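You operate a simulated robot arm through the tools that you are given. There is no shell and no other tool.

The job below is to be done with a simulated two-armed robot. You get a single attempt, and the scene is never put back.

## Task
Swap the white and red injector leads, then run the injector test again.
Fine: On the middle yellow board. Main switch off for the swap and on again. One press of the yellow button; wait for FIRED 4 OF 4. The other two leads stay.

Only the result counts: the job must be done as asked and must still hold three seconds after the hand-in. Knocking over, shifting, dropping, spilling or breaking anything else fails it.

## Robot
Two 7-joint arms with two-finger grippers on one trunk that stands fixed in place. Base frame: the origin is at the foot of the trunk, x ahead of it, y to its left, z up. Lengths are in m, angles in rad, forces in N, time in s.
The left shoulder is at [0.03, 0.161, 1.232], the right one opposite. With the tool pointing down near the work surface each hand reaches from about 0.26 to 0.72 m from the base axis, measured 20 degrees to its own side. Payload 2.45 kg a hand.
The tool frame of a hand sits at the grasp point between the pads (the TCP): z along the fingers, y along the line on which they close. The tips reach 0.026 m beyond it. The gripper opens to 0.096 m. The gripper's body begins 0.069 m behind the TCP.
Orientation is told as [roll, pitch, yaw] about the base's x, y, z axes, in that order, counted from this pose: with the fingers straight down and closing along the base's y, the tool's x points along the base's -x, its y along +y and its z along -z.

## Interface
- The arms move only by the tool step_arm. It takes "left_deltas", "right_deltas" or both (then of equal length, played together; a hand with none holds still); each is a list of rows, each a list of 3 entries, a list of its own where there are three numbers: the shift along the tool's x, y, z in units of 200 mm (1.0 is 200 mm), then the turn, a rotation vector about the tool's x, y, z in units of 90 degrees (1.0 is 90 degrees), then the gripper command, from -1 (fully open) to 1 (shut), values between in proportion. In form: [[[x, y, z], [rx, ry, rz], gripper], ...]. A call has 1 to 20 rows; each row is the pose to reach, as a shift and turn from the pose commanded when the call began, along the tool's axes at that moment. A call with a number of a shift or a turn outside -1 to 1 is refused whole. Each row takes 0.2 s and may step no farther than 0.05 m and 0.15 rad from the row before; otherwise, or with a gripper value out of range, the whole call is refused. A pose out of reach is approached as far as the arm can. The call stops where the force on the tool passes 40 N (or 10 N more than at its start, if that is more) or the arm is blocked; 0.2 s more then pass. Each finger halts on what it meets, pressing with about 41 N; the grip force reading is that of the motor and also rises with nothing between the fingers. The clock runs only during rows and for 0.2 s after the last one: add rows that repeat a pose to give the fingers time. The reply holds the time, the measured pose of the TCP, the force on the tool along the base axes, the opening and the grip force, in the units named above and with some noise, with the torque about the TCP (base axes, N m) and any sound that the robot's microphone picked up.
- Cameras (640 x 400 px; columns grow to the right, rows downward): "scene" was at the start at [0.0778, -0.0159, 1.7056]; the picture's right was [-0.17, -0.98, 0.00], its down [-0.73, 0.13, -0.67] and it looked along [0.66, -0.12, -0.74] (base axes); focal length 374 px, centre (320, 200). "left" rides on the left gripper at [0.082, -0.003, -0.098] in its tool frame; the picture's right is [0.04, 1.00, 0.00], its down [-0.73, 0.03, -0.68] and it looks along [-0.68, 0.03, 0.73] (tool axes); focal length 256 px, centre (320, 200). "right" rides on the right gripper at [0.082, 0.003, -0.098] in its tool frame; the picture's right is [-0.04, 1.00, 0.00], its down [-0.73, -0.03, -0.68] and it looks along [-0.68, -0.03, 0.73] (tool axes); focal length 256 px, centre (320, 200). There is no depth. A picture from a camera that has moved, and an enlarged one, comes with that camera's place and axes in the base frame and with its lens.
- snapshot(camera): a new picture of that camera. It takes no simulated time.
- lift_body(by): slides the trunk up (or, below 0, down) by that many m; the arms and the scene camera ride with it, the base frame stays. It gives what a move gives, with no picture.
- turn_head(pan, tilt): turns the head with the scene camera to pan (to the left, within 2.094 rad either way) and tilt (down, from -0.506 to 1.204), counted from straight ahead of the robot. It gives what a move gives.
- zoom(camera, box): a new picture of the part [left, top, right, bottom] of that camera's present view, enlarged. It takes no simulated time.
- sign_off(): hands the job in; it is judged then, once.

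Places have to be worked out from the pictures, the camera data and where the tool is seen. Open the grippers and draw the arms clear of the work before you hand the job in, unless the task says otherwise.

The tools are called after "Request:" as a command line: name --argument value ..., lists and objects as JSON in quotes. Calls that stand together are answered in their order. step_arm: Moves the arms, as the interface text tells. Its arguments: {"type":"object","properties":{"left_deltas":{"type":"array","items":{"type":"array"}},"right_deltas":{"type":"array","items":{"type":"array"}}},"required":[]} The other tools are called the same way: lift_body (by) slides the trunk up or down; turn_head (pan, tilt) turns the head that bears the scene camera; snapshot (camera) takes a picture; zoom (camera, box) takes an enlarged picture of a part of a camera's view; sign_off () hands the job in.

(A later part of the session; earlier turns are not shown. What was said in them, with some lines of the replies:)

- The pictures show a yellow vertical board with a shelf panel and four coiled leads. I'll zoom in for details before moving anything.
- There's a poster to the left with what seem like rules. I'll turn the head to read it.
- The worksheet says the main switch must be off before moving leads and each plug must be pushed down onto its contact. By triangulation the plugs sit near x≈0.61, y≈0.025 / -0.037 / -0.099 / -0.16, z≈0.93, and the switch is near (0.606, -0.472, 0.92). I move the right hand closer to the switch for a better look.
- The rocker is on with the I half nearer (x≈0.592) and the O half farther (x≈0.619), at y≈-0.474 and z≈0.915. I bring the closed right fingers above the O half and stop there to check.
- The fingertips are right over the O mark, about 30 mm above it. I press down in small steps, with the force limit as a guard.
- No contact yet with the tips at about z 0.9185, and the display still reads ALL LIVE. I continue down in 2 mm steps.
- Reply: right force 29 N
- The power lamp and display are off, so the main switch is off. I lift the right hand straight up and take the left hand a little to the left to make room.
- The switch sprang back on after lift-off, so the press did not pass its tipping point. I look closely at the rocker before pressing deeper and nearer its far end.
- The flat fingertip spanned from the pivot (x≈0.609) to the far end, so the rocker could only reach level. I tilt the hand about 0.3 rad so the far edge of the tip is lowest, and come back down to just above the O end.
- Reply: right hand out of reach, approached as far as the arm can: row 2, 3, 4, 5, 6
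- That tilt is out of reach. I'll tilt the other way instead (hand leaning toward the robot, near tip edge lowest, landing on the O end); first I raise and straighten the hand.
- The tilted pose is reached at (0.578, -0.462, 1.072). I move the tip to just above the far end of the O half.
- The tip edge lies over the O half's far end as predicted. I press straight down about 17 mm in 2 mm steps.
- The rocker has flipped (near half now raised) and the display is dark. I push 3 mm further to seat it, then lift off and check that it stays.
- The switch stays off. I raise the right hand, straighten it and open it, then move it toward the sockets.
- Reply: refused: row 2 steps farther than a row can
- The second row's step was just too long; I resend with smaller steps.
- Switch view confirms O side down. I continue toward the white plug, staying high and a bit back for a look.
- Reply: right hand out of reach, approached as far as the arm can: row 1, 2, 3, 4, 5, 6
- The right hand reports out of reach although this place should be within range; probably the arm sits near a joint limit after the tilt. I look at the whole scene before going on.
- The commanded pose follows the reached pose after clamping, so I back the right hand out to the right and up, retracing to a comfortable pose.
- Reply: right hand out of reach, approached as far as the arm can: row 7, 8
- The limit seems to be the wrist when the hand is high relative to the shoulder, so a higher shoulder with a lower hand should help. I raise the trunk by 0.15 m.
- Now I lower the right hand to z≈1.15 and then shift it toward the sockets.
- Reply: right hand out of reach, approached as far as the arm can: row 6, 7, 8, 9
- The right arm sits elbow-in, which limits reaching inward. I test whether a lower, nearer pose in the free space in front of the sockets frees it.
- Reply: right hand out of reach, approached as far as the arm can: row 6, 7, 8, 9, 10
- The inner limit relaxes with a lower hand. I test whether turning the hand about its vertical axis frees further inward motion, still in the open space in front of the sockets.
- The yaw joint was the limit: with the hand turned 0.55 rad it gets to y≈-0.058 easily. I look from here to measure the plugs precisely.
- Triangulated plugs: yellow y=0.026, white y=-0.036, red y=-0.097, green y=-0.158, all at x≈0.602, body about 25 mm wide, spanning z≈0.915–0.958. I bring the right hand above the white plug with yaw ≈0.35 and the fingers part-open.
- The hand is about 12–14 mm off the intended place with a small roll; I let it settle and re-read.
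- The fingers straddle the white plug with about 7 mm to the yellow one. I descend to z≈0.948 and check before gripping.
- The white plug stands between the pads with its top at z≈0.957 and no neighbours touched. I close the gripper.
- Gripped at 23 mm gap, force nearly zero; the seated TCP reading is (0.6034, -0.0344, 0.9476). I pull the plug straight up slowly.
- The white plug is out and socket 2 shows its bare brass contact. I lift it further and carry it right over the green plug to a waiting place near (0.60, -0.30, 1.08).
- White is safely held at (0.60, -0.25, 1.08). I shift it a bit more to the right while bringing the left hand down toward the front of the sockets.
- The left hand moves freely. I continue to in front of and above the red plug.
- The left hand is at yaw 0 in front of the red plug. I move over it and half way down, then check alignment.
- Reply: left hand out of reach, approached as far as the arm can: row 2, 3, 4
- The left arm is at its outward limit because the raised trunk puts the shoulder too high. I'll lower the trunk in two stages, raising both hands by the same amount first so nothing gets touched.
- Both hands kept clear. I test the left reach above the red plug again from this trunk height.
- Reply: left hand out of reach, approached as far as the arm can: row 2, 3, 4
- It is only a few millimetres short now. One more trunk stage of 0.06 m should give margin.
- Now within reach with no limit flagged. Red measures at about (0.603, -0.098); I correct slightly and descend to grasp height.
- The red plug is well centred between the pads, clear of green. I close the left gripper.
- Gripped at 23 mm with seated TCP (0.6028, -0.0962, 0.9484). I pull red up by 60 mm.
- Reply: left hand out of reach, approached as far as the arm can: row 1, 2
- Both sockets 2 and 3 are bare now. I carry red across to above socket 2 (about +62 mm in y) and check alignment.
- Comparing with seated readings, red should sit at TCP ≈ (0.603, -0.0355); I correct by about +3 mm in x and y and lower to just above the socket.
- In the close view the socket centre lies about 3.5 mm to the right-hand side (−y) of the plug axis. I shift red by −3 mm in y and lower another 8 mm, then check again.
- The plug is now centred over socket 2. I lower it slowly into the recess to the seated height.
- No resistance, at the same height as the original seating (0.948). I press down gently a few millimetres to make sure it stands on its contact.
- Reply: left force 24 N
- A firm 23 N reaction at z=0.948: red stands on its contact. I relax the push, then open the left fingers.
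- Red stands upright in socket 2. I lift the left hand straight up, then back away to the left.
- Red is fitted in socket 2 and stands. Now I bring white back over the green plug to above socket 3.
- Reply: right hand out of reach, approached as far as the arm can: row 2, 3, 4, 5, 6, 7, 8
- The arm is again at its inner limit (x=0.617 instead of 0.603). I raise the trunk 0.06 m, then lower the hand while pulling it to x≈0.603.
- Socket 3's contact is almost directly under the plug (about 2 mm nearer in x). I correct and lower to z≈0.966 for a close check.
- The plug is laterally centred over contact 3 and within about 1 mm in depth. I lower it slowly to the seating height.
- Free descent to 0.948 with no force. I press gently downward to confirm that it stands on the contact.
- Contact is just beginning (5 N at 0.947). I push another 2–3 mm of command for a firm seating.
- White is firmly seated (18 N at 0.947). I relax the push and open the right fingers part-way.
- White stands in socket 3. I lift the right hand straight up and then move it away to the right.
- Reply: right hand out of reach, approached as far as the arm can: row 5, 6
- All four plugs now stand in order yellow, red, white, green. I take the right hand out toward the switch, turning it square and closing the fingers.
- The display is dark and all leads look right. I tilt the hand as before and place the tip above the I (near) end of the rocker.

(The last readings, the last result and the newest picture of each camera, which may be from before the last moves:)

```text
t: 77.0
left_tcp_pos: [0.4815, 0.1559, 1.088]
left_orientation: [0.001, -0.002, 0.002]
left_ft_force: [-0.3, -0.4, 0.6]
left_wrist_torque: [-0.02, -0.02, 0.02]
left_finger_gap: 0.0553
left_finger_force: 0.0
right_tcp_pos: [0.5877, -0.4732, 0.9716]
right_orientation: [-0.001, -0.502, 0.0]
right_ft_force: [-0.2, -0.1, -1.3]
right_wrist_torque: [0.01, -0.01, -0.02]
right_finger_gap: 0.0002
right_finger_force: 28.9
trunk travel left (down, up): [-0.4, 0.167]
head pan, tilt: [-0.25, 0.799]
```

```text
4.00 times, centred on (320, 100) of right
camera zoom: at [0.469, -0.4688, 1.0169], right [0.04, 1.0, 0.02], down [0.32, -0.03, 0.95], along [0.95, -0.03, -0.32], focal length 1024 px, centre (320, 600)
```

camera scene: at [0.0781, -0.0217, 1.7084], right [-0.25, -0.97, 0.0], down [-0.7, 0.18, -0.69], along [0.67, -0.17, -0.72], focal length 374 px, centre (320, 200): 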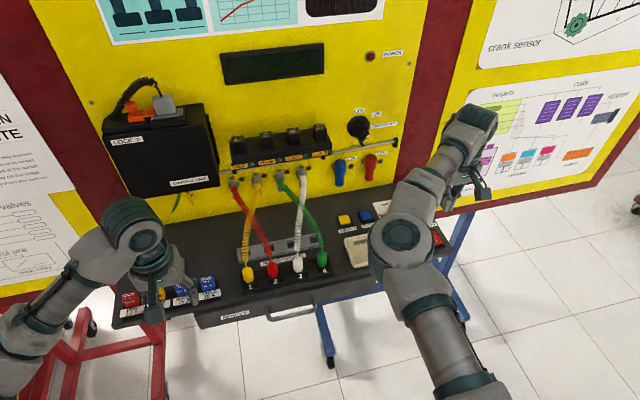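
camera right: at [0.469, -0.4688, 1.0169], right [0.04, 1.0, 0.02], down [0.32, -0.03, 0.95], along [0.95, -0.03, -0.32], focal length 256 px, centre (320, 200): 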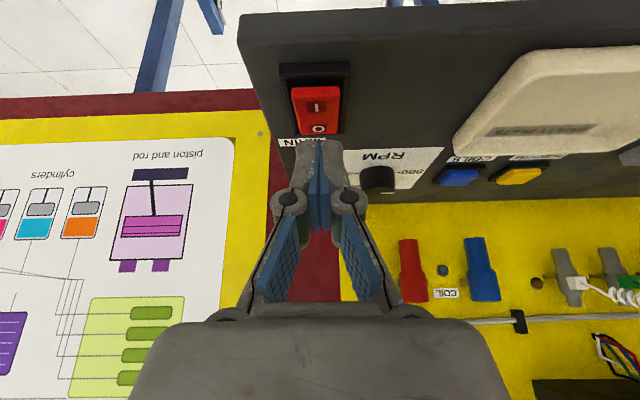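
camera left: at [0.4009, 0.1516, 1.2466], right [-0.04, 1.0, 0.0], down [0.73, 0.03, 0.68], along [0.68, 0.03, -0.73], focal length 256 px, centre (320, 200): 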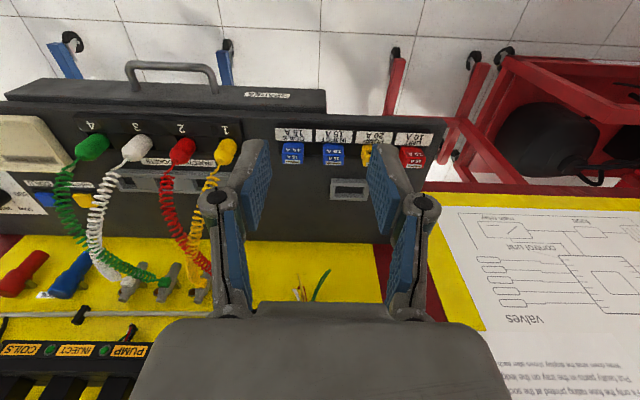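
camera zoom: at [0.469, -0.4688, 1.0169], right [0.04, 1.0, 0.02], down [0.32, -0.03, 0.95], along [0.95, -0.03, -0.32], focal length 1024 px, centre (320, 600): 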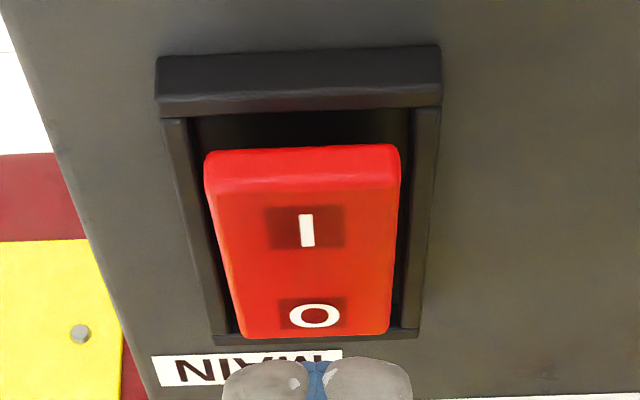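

The raised I end is at about (0.585–0.596, z 0.917); the tip will land near x=0.590. I press straight down in small steps.

Request:
step_arm --right_deltas '[[[0.0243, 0, 0.0437], [0, 0, 0], 1], [[0.0486, 0, 0.0874], [0, 0, 0], 1], [[0.0583, 0, 0.105], [0, 0, 0], 1], [[0.0632, 0, 0.1136], [0, 0, 0], 1], [[0.068, 0, 0.1224], [0, 0, 0], 1], [[0.0729, 0, 0.1311], [0, 0, 0], 1], [[0.0778, 0, 0.1398], [0, 0, 0], 1], [[0.0826, 0, 0.1486], [0, 0, 0], 1], [[0.0826, 0, 0.1486], [0, 0, 0], 1]]'

Request:
snapshot --camera "right"

Request:
snapshot --camera "scene"

```text
t: 79.0
left_tcp_pos: [0.4811, 0.1562, 1.0876]
left_orientation: [-0.001, -0.004, 0.003]
left_ft_force: [-0.1, -1.3, -0.3]
left_wrist_torque: [0.0, 0.03, -0.01]
left_finger_gap: 0.055
left_finger_force: 0.2
right_tcp_pos: [0.5876, -0.4744, 0.9379]
right_orientation: [-0.003, -0.502, 0.001]
right_ft_force: [-0.4, -2.8, 13.1]
right_wrist_torque: [-0.05, 0.02, -0.04]
right_finger_gap: 0.0058
right_finger_force: 28.4
trunk travel left (down, up): [-0.4, 0.167]
head pan, tilt: [-0.25, 0.799]
```

```text
taken
camera right: at [0.4681, -0.4696, 0.9843], right [0.04, 1.0, 0.02], down [0.32, -0.03, 0.95], along [0.95, -0.03, -0.32], focal length 256 px, centre (320, 200)
```

right: 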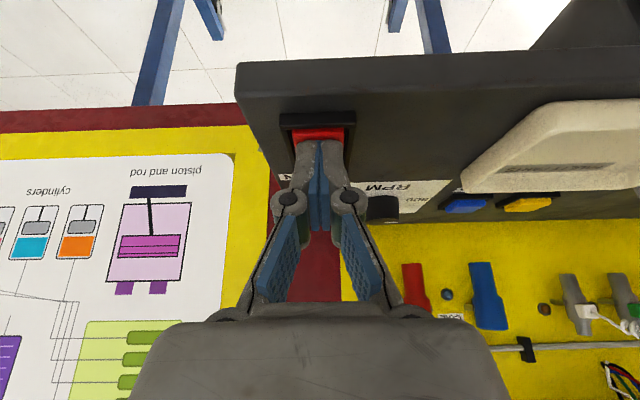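

```text
taken
camera scene: at [0.0752, -0.0198, 1.7086], right [-0.25, -0.97, 0.0], down [-0.7, 0.18, -0.7], along [0.67, -0.17, -0.72], focal length 374 px, centre (320, 200)
```

scene: 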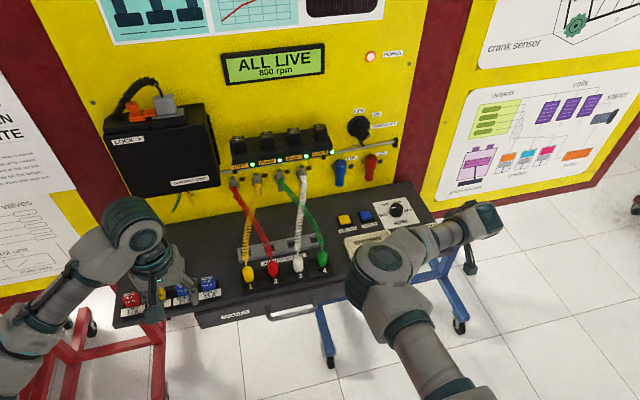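

ALL LIVE shows again with the power lamp lit. I push 2 mm more for a firm latch, then lift off and see that it holds.

Request:
step_arm --right_deltas '[[[0.0036, 0, 0.0066], [0, 0, 0], 1], [[0.0049, 0, 0.0087], [0, 0, 0], 1], [[0.0049, 0, 0.0087], [0, 0, 0], 1], [[-0.05, 0, -0.0874], [0, 0, 0], 1], [[-0.13, 0, -0.24], [0, 0, 0], 1], [[-0.2, 0, -0.36], [0, 0, 0], 1], [[-0.2, 0, -0.36], [0, 0, 0], 1]]'

Request:
snapshot --camera "right"

Request:
snapshot --camera "scene"

```text
t: 80.6
left_tcp_pos: [0.4839, 0.1548, 1.0886]
left_orientation: [-0.001, -0.002, 0.002]
left_ft_force: [0.7, -0.1, -0.1]
left_wrist_torque: [0.03, -0.03, 0.01]
left_finger_gap: 0.0553
left_finger_force: 0.1
right_tcp_pos: [0.5882, -0.4724, 1.0185]
right_orientation: [-0.002, -0.496, 0.002]
right_ft_force: [-0.1, 0.5, 0.3]
right_wrist_torque: [0.0, -0.01, 0.0]
right_finger_gap: 0.0
right_finger_force: 28.6
trunk travel left (down, up): [-0.4, 0.167]
head pan, tilt: [-0.25, 0.799]
```

```text
taken
camera right: at [0.4696, -0.4684, 1.0646], right [0.03, 1.0, 0.02], down [0.32, -0.03, 0.95], along [0.95, -0.03, -0.32], focal length 256 px, centre (320, 200)
```

right: 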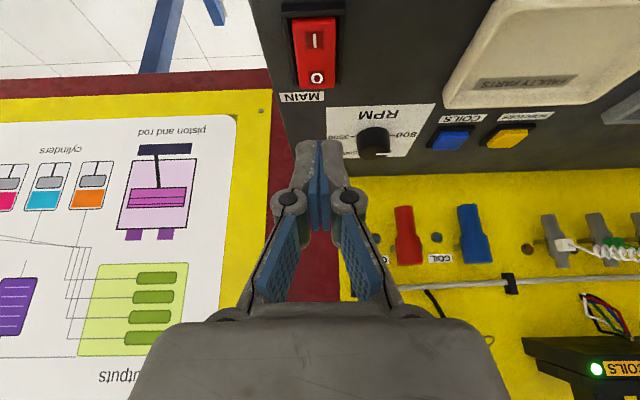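

```text
taken
camera scene: at [0.0792, -0.0207, 1.7081], right [-0.25, -0.97, 0.0], down [-0.7, 0.18, -0.69], along [0.67, -0.17, -0.72], focal length 374 px, centre (320, 200)
```

scene: 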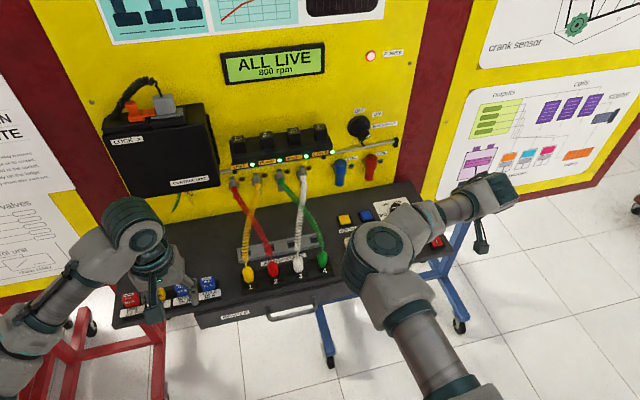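

The switch holds on: ALL LIVE. The yellow INJECTORS button triangulates to about (0.725, -0.264, 0.92); I move the tilted closed fingers over toward it, staying high and short of it first.

Request:
step_arm --right_deltas '[[[-0.07, 0.165, 0.03], [0, 0, 0], 1], [[-0.14, 0.33, 0.06], [0, 0, 0], 1], [[-0.21, 0.495, 0.09], [0, 0, 0], 1], [[-0.28, 0.66, 0.12], [0, 0, 0], 1], [[-0.35, 0.825, 0.15], [0, 0, 0], 1], [[-0.419, 0.99, 0.172], [0, 0, 0], 1], [[-0.419, 0.99, 0.172], [0, 0, 0], 1]]'

Request:
snapshot --camera "right"

Request:
snapshot --camera "scene"

```text
t: 82.2
left_tcp_pos: [0.4829, 0.1565, 1.0876]
left_orientation: [-0.001, -0.003, 0.001]
left_ft_force: [-0.2, -0.3, 0.4]
left_wrist_torque: [0.0, 0.02, -0.01]
left_finger_gap: 0.0553
left_finger_force: 0.0
right_tcp_pos: [0.6793, -0.2725, 1.0285]
right_orientation: [-0.003, -0.501, 0.003]
right_ft_force: [0.6, 1.3, 0.0]
right_wrist_torque: [-0.02, 0.02, -0.01]
right_finger_gap: 0.0
right_finger_force: 29.0
trunk travel left (down, up): [-0.4, 0.167]
head pan, tilt: [-0.25, 0.799]
```

```text
taken
camera right: at [0.5607, -0.2678, 1.0754], right [0.04, 1.0, 0.02], down [0.32, -0.03, 0.95], along [0.95, -0.03, -0.32], focal length 256 px, centre (320, 200)
```

right: 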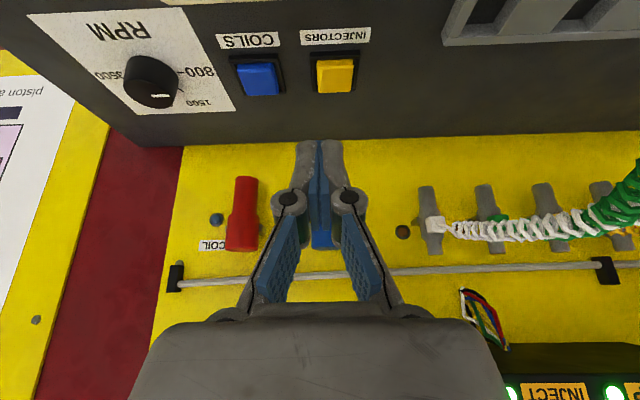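

```text
taken
camera scene: at [0.0782, -0.0191, 1.7083], right [-0.25, -0.97, 0.0], down [-0.7, 0.18, -0.69], along [0.67, -0.17, -0.72], focal length 374 px, centre (320, 200)
```

scene: 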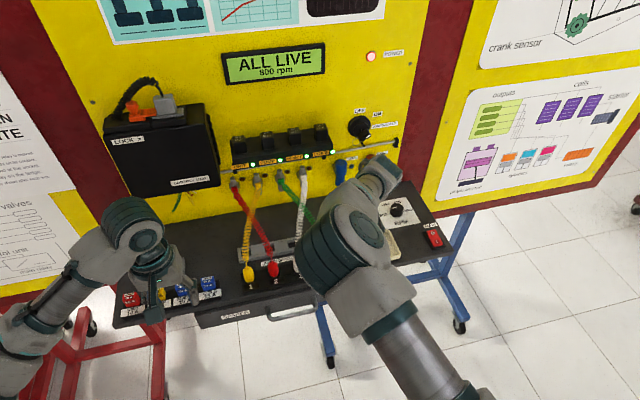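

The button lies at about (0.722, -0.262, 0.918), the board wall at x≈0.83 and the blue coil plug well behind. I move to just above the button.

Request:
step_arm --right_deltas '[[[-0.012, 0.02, 0.12], [0, 0, 0], 1], [[-0.024, 0.04, 0.25], [0, 0, 0], 1], [[-0.033, 0.0525, 0.37], [0, 0, 0], 1], [[-0.033, 0.0525, 0.37], [0, 0, 0], 1]]'

Request:
snapshot --camera "right"

Request:
zoom --camera "right" --box '[260, 60, 400, 160]'

Request:
zoom --camera "scene" --box '[280, 140, 440, 260]'

```text
t: 83.2
left_tcp_pos: [0.4816, 0.1559, 1.0882]
left_orientation: [-0.001, -0.003, 0.001]
left_ft_force: [-0.2, 0.1, 1.0]
left_wrist_torque: [0.01, 0.01, -0.03]
left_finger_gap: 0.0551
left_finger_force: 0.0
right_tcp_pos: [0.721, -0.2629, 0.9655]
right_orientation: [-0.001, -0.502, 0.001]
right_ft_force: [-0.6, 0.6, -0.7]
right_wrist_torque: [-0.03, 0.01, -0.02]
right_finger_gap: 0.0
right_finger_force: 28.5
trunk travel left (down, up): [-0.4, 0.167]
head pan, tilt: [-0.25, 0.799]
```

```text
taken
camera right: at [0.6015, -0.2582, 1.0119], right [0.03, 1.0, 0.02], down [0.32, -0.03, 0.95], along [0.95, -0.03, -0.32], focal length 256 px, centre (320, 200)
```

right: 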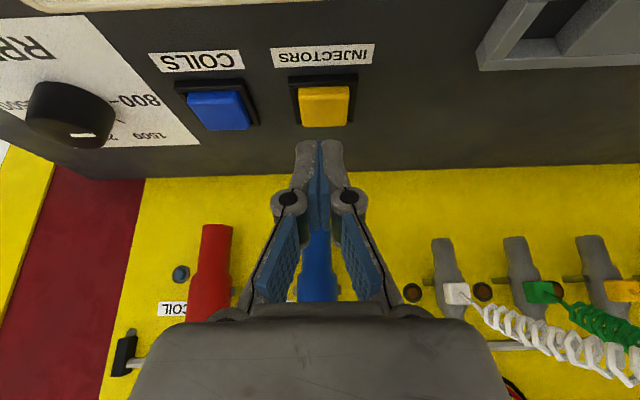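

```text
4.00 times, centred on (330, 110) of right
camera zoom: at [0.6015, -0.2582, 1.0119], right [0.03, 1.0, 0.02], down [0.32, -0.03, 0.95], along [0.95, -0.03, -0.32], focal length 1024 px, centre (280, 560)
```

zoom: 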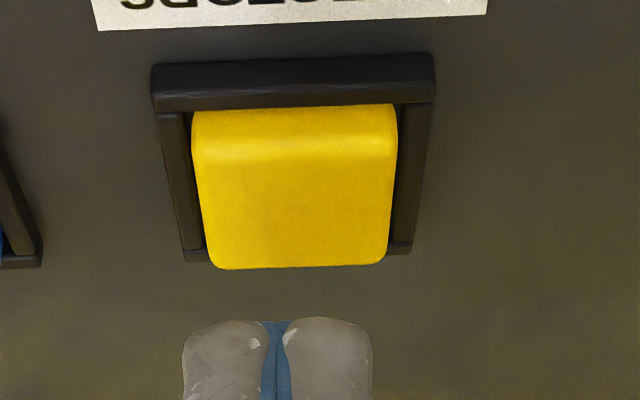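

```text
3.33 times, centred on (360, 200) of scene
camera zoom: at [0.0785, -0.0202, 1.7083], right [-0.25, -0.97, 0.0], down [-0.7, 0.18, -0.69], along [0.67, -0.17, -0.72], focal length 1246 px, centre (187, 200)
```

zoom: 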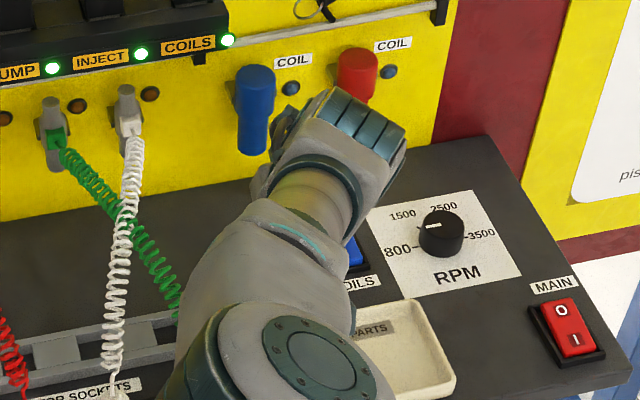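

The tip is 2–3 mm left of the button's centre and about 19 mm above it. I shift and press down in 2 mm steps, monotonic, to get a single press.

Request:
step_arm --right_deltas '[[[0.0, 0.0125, 0.0], [0, 0, 0], 1], [[0.0192, 0.0125, 0.035], [0, 0, 0], 1], [[0.0336, 0.0125, 0.0613], [0, 0, 0], 1], [[0.0408, 0.0125, 0.0745], [0, 0, 0], 1], [[0.0456, 0.0125, 0.0832], [0, 0, 0], 1], [[0.0504, 0.0125, 0.092], [0, 0, 0], 1], [[0.0552, 0.0125, 0.1007], [0, 0, 0], 1]]'

Request:
snapshot --camera "scene"

Request:
zoom --camera "right" --box '[260, 60, 400, 160]'

```text
t: 84.8
left_tcp_pos: [0.4825, 0.156, 1.0875]
left_orientation: [-0.004, -0.003, 0.001]
left_ft_force: [0.4, 0.3, 0.5]
left_wrist_torque: [0.0, 0.03, 0.0]
left_finger_gap: 0.0555
left_finger_force: 0.0
right_tcp_pos: [0.7201, -0.2629, 0.9454]
right_orientation: [-0.002, -0.502, -0.001]
right_ft_force: [-0.2, 0.1, -0.3]
right_wrist_torque: [-0.02, 0.0, -0.01]
right_finger_gap: 0.0002
right_finger_force: 28.7
trunk travel left (down, up): [-0.4, 0.167]
head pan, tilt: [-0.25, 0.799]
```

```text
taken
camera scene: at [0.0787, -0.0199, 1.7082], right [-0.25, -0.97, 0.0], down [-0.7, 0.18, -0.69], along [0.67, -0.17, -0.72], focal length 374 px, centre (320, 200)
```

scene: 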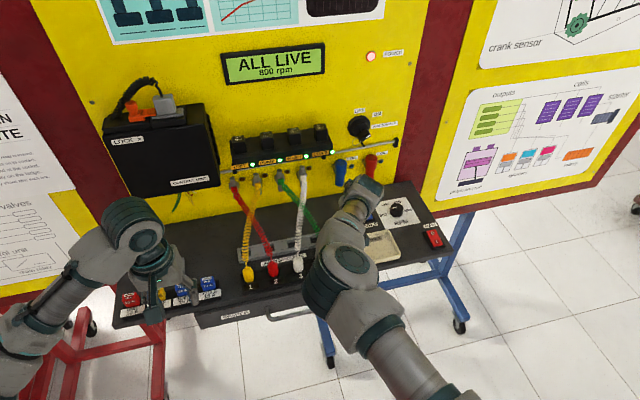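

```text
4.00 times, centred on (330, 110) of right
camera zoom: at [0.6014, -0.257, 0.9908], right [0.04, 1.0, 0.02], down [0.32, -0.03, 0.95], along [0.95, -0.03, -0.32], focal length 1024 px, centre (280, 560)
```

zoom: 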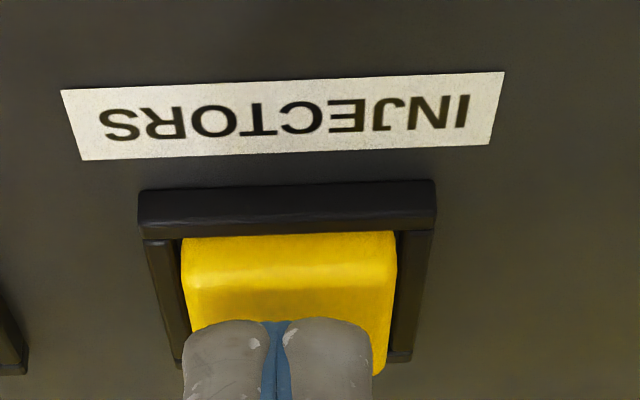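

Nothing touched yet; the tip is centred on the button, just above its cap. I keep pressing down in small steps.

Request:
step_arm --right_deltas '[[[0.0036, 0, 0.0066], [0, 0, 0], 1], [[0.0072, 0, 0.0131], [0, 0, 0], 1], [[0.0108, 0, 0.0197], [0, 0, 0], 1], [[0.0144, 0, 0.0263], [0, 0, 0], 1]]'

Request:
snapshot --camera "scene"

```text
t: 85.8
left_tcp_pos: [0.4827, 0.1554, 1.0869]
left_orientation: [-0.001, -0.003, 0.001]
left_ft_force: [0.8, -0.2, 0.1]
left_wrist_torque: [-0.02, 0.02, 0.03]
left_finger_gap: 0.0553
left_finger_force: 0.0
right_tcp_pos: [0.7206, -0.2614, 0.9377]
right_orientation: [-0.002, -0.501, 0.003]
right_ft_force: [0.4, -0.9, 1.6]
right_wrist_torque: [-0.02, 0.04, 0.0]
right_finger_gap: 0.0061
right_finger_force: 28.8
trunk travel left (down, up): [-0.4, 0.167]
head pan, tilt: [-0.25, 0.799]
heard: click
```

```text
taken
camera scene: at [0.0785, -0.0198, 1.7083], right [-0.25, -0.97, 0.0], down [-0.7, 0.18, -0.69], along [0.67, -0.17, -0.72], focal length 374 px, centre (320, 200)
```

scene: 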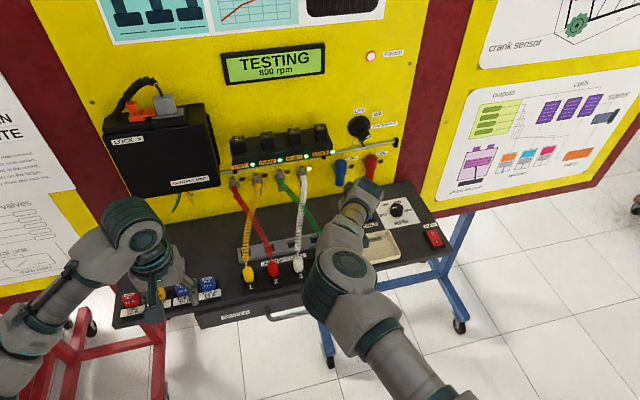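

A click was heard and the display shows TESTING. I lift straight off the button and wait for the result.

Request:
step_arm --right_deltas '[[[-0.036, 0, -0.066], [0, 0, 0], 1], [[-0.1, 0, -0.19], [0, 0, 0], 1], [[-0.15, 0, -0.32], [0, 0, 0], 1], [[-0.15, 0, -0.35], [0, 0, 0], 1], [[-0.15, 0, -0.35], [0, 0, 0], 1], [[-0.15, 0, -0.35], [0, 0, 0], 1]]'

Request:
snapshot --camera "scene"

```text
t: 87.2
left_tcp_pos: [0.4813, 0.1558, 1.0862]
left_orientation: [-0.002, -0.004, 0.002]
left_ft_force: [0.0, 0.2, 0.1]
left_wrist_torque: [0.04, 0.01, 0.02]
left_finger_gap: 0.0551
left_finger_force: 0.1
right_tcp_pos: [0.7128, -0.2624, 1.0125]
right_orientation: [-0.003, -0.498, 0.003]
right_ft_force: [-0.8, -0.8, 0.5]
right_wrist_torque: [0.0, -0.01, -0.02]
right_finger_gap: 0.0
right_finger_force: 28.2
trunk travel left (down, up): [-0.4, 0.167]
head pan, tilt: [-0.25, 0.799]
```

```text
taken
camera scene: at [0.0784, -0.0198, 1.7083], right [-0.25, -0.97, 0.0], down [-0.7, 0.18, -0.69], along [0.67, -0.17, -0.72], focal length 374 px, centre (320, 200)
```

scene: 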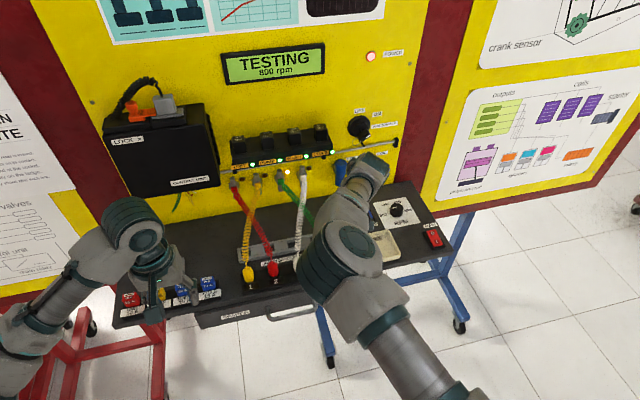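

The test is running, lamps firing one by one. Meanwhile I withdraw the right hand back, up and to the right.

Request:
step_arm --right_deltas '[[[0.057, -0.1, -0.145], [0, 0, 0], 1], [[0.115, -0.2, -0.29], [0, 0, 0], 0.5], [[0.172, -0.3, -0.436], [0, 0.08, 0], -0.5], [[0.23, -0.4, -0.58], [0, 0.16, 0], -1], [[0.287, -0.5, -0.726], [0, 0.24, 0], -1], [[0.287, -0.6, -0.726], [0, 0.318, 0], -1], [[0.287, -0.6, -0.726], [0, 0.318, 0], -1], [[0.287, -0.6, -0.726], [0, 0.318, 0], -1]]'

Request:
snapshot --camera "scene"

```text
t: 89.0
left_tcp_pos: [0.4818, 0.1542, 1.0888]
left_orientation: [-0.002, -0.005, 0.002]
left_ft_force: [0.2, -0.3, 0.1]
left_wrist_torque: [0.0, 0.03, -0.01]
left_finger_gap: 0.055
left_finger_force: 0.1
right_tcp_pos: [0.5922, -0.3835, 1.1167]
right_orientation: [-0.001, -0.002, 0.0]
right_ft_force: [-0.8, -0.4, -0.4]
right_wrist_torque: [0.01, 0.0, 0.01]
right_finger_gap: 0.0961
right_finger_force: 0.1
trunk travel left (down, up): [-0.4, 0.167]
head pan, tilt: [-0.25, 0.799]
```

```text
taken
camera scene: at [0.0775, -0.0204, 1.7083], right [-0.25, -0.97, 0.0], down [-0.7, 0.18, -0.69], along [0.67, -0.17, -0.72], focal length 374 px, centre (320, 200)
```

scene: 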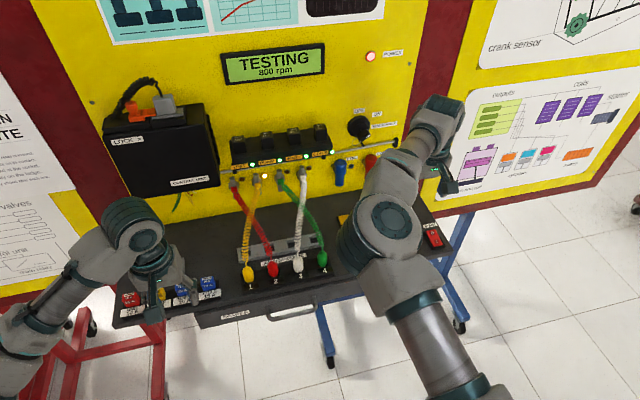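

Still TESTING. I raise and open the left hand, draw both arms clear, and let time pass.

Request:
step_arm --left_deltas '[[[0.05, 0.1, -0.2], [0, 0, 0], -0.4], [[0.1, 0.2, -0.4], [0, 0, 0], -1], [[0.1, 0.2, -0.5], [0, 0, 0], -1], [[0.1, 0.2, -0.5], [0, 0, 0], -1], [[0.1, 0.2, -0.5], [0, 0, 0], -1], [[0.1, 0.2, -0.5], [0, 0, 0], -1], [[0.1, 0.2, -0.5], [0, 0, 0], -1], [[0.1, 0.2, -0.5], [0, 0, 0], -1], [[0.1, 0.2, -0.5], [0, 0, 0], -1], [[0.1, 0.2, -0.5], [0, 0, 0], -1]]' --right_deltas '[[[0.1, -0.05, -0.1], [0, 0, 0], -1], [[0.2, -0.1, -0.2], [0, 0, 0], -1], [[0.3, -0.15, -0.3], [0, 0, 0], -1], [[0.4, -0.2, -0.4], [0, 0, 0], -1], [[0.4, -0.2, -0.4], [0, 0, 0], -1], [[0.4, -0.2, -0.4], [0, 0, 0], -1], [[0.4, -0.2, -0.4], [0, 0, 0], -1], [[0.4, -0.2, -0.4], [0, 0, 0], -1], [[0.4, -0.2, -0.4], [0, 0, 0], -1], [[0.4, -0.2, -0.4], [0, 0, 0], -1]]'

Request:
snapshot --camera "scene"

```text
t: 91.2
left_tcp_pos: [0.4596, 0.1958, 1.1868]
left_orientation: [-0.001, -0.004, 0.0]
left_ft_force: [-0.5, 0.3, 0.3]
left_wrist_torque: [0.0, -0.01, 0.03]
left_finger_gap: 0.0963
left_finger_force: 0.0
right_tcp_pos: [0.5122, -0.4227, 1.1953]
right_orientation: [0.0, 0.001, 0.0]
right_ft_force: [-0.4, 0.6, -0.4]
right_wrist_torque: [-0.01, -0.03, -0.02]
right_finger_gap: 0.0964
right_finger_force: 0.1
trunk travel left (down, up): [-0.4, 0.167]
head pan, tilt: [-0.25, 0.799]
```

```text
taken
camera scene: at [0.0779, -0.0206, 1.7083], right [-0.25, -0.97, 0.0], down [-0.7, 0.18, -0.69], along [0.67, -0.17, -0.72], focal length 374 px, centre (320, 200)
```

scene: 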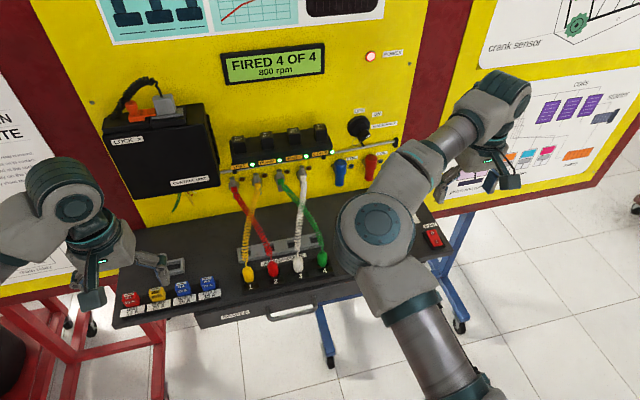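

The display shows FIRED 4 OF 4. I check once more that the plugs, fuses and switch are all as they should be before handing in.

Request:
zoom --camera "scene" --box '[110, 180, 350, 330]'

Request:
zoom --camera "right" --box '[240, 40, 640, 290]'

Request:
zoom --camera "scene" --box '[200, 30, 420, 200]'

```text
2.67 times, centred on (230, 255) of scene
camera zoom: at [0.0779, -0.0206, 1.7083], right [-0.25, -0.97, 0.0], down [-0.7, 0.18, -0.69], along [0.67, -0.17, -0.72], focal length 997 px, centre (560, 53)
```

zoom: 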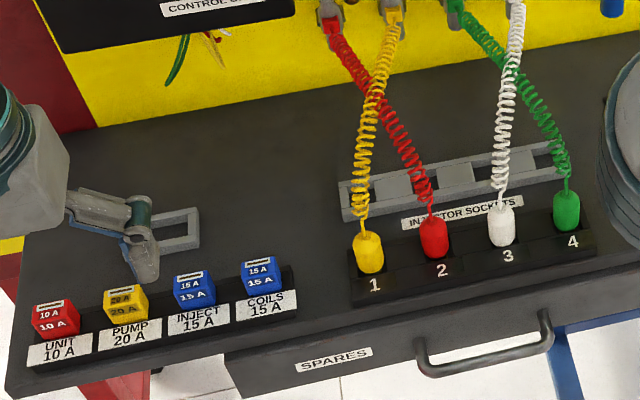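

```text
1.60 times, centred on (440, 165) of right
camera zoom: at [0.4312, -0.4182, 1.2918], right [0.04, 1.0, 0.0], down [0.73, -0.03, 0.68], along [0.68, -0.03, -0.73], focal length 410 px, centre (128, 256)
```

zoom: 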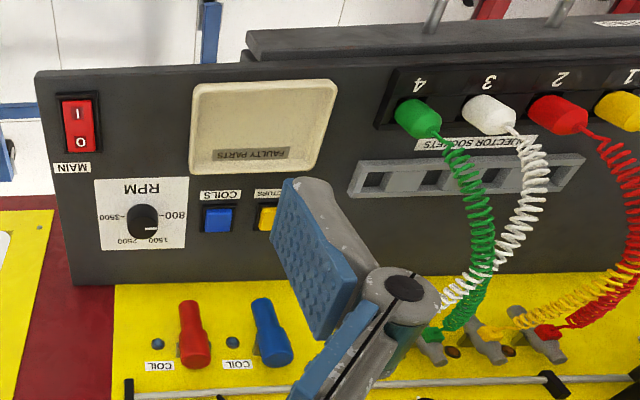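

```text
2.35 times, centred on (310, 115) of scene
camera zoom: at [0.0779, -0.0206, 1.7083], right [-0.25, -0.97, 0.0], down [-0.7, 0.18, -0.69], along [0.67, -0.17, -0.72], focal length 880 px, centre (344, 400)
```

zoom: 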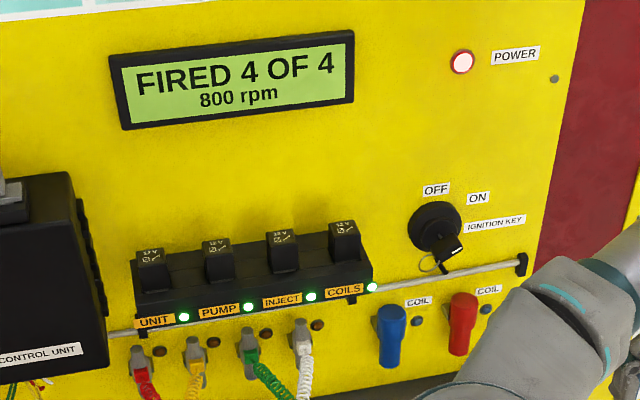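

Red is now in socket 2 and white in socket 3, with yellow and green where they were. The main switch is on, the display reads FIRED 4 OF 4, and both grippers are open and clear, so I hand in.

Request:
sign_off

```text
The job is handed in.
```

The white and red injector leads are swapped, and the repeat injector test finished with FIRED 4 OF 4 on the display.

- **Leads:** red is now in socket 2 and white in socket 3. I pressed both down until they stood firm on their contacts. Yellow (socket 1) and green (socket 4) were not touched.
- **Main switch:** off for the swap and on again afterwards. My first press on off did not latch: the display went dark, then came back to ALL LIVE. No lead had been touched at that point, and I pressed it again until it held.
- **Test:** one press of the yellow button.
- **Work sheet:** the sheet on the board lists socket 1 red, 2 yellow, 3 green and 4 white. The leads did not match that before the swap and still don't. I followed your instruction and left the other two alone.

Both hands were open and clear of the board when I handed in.
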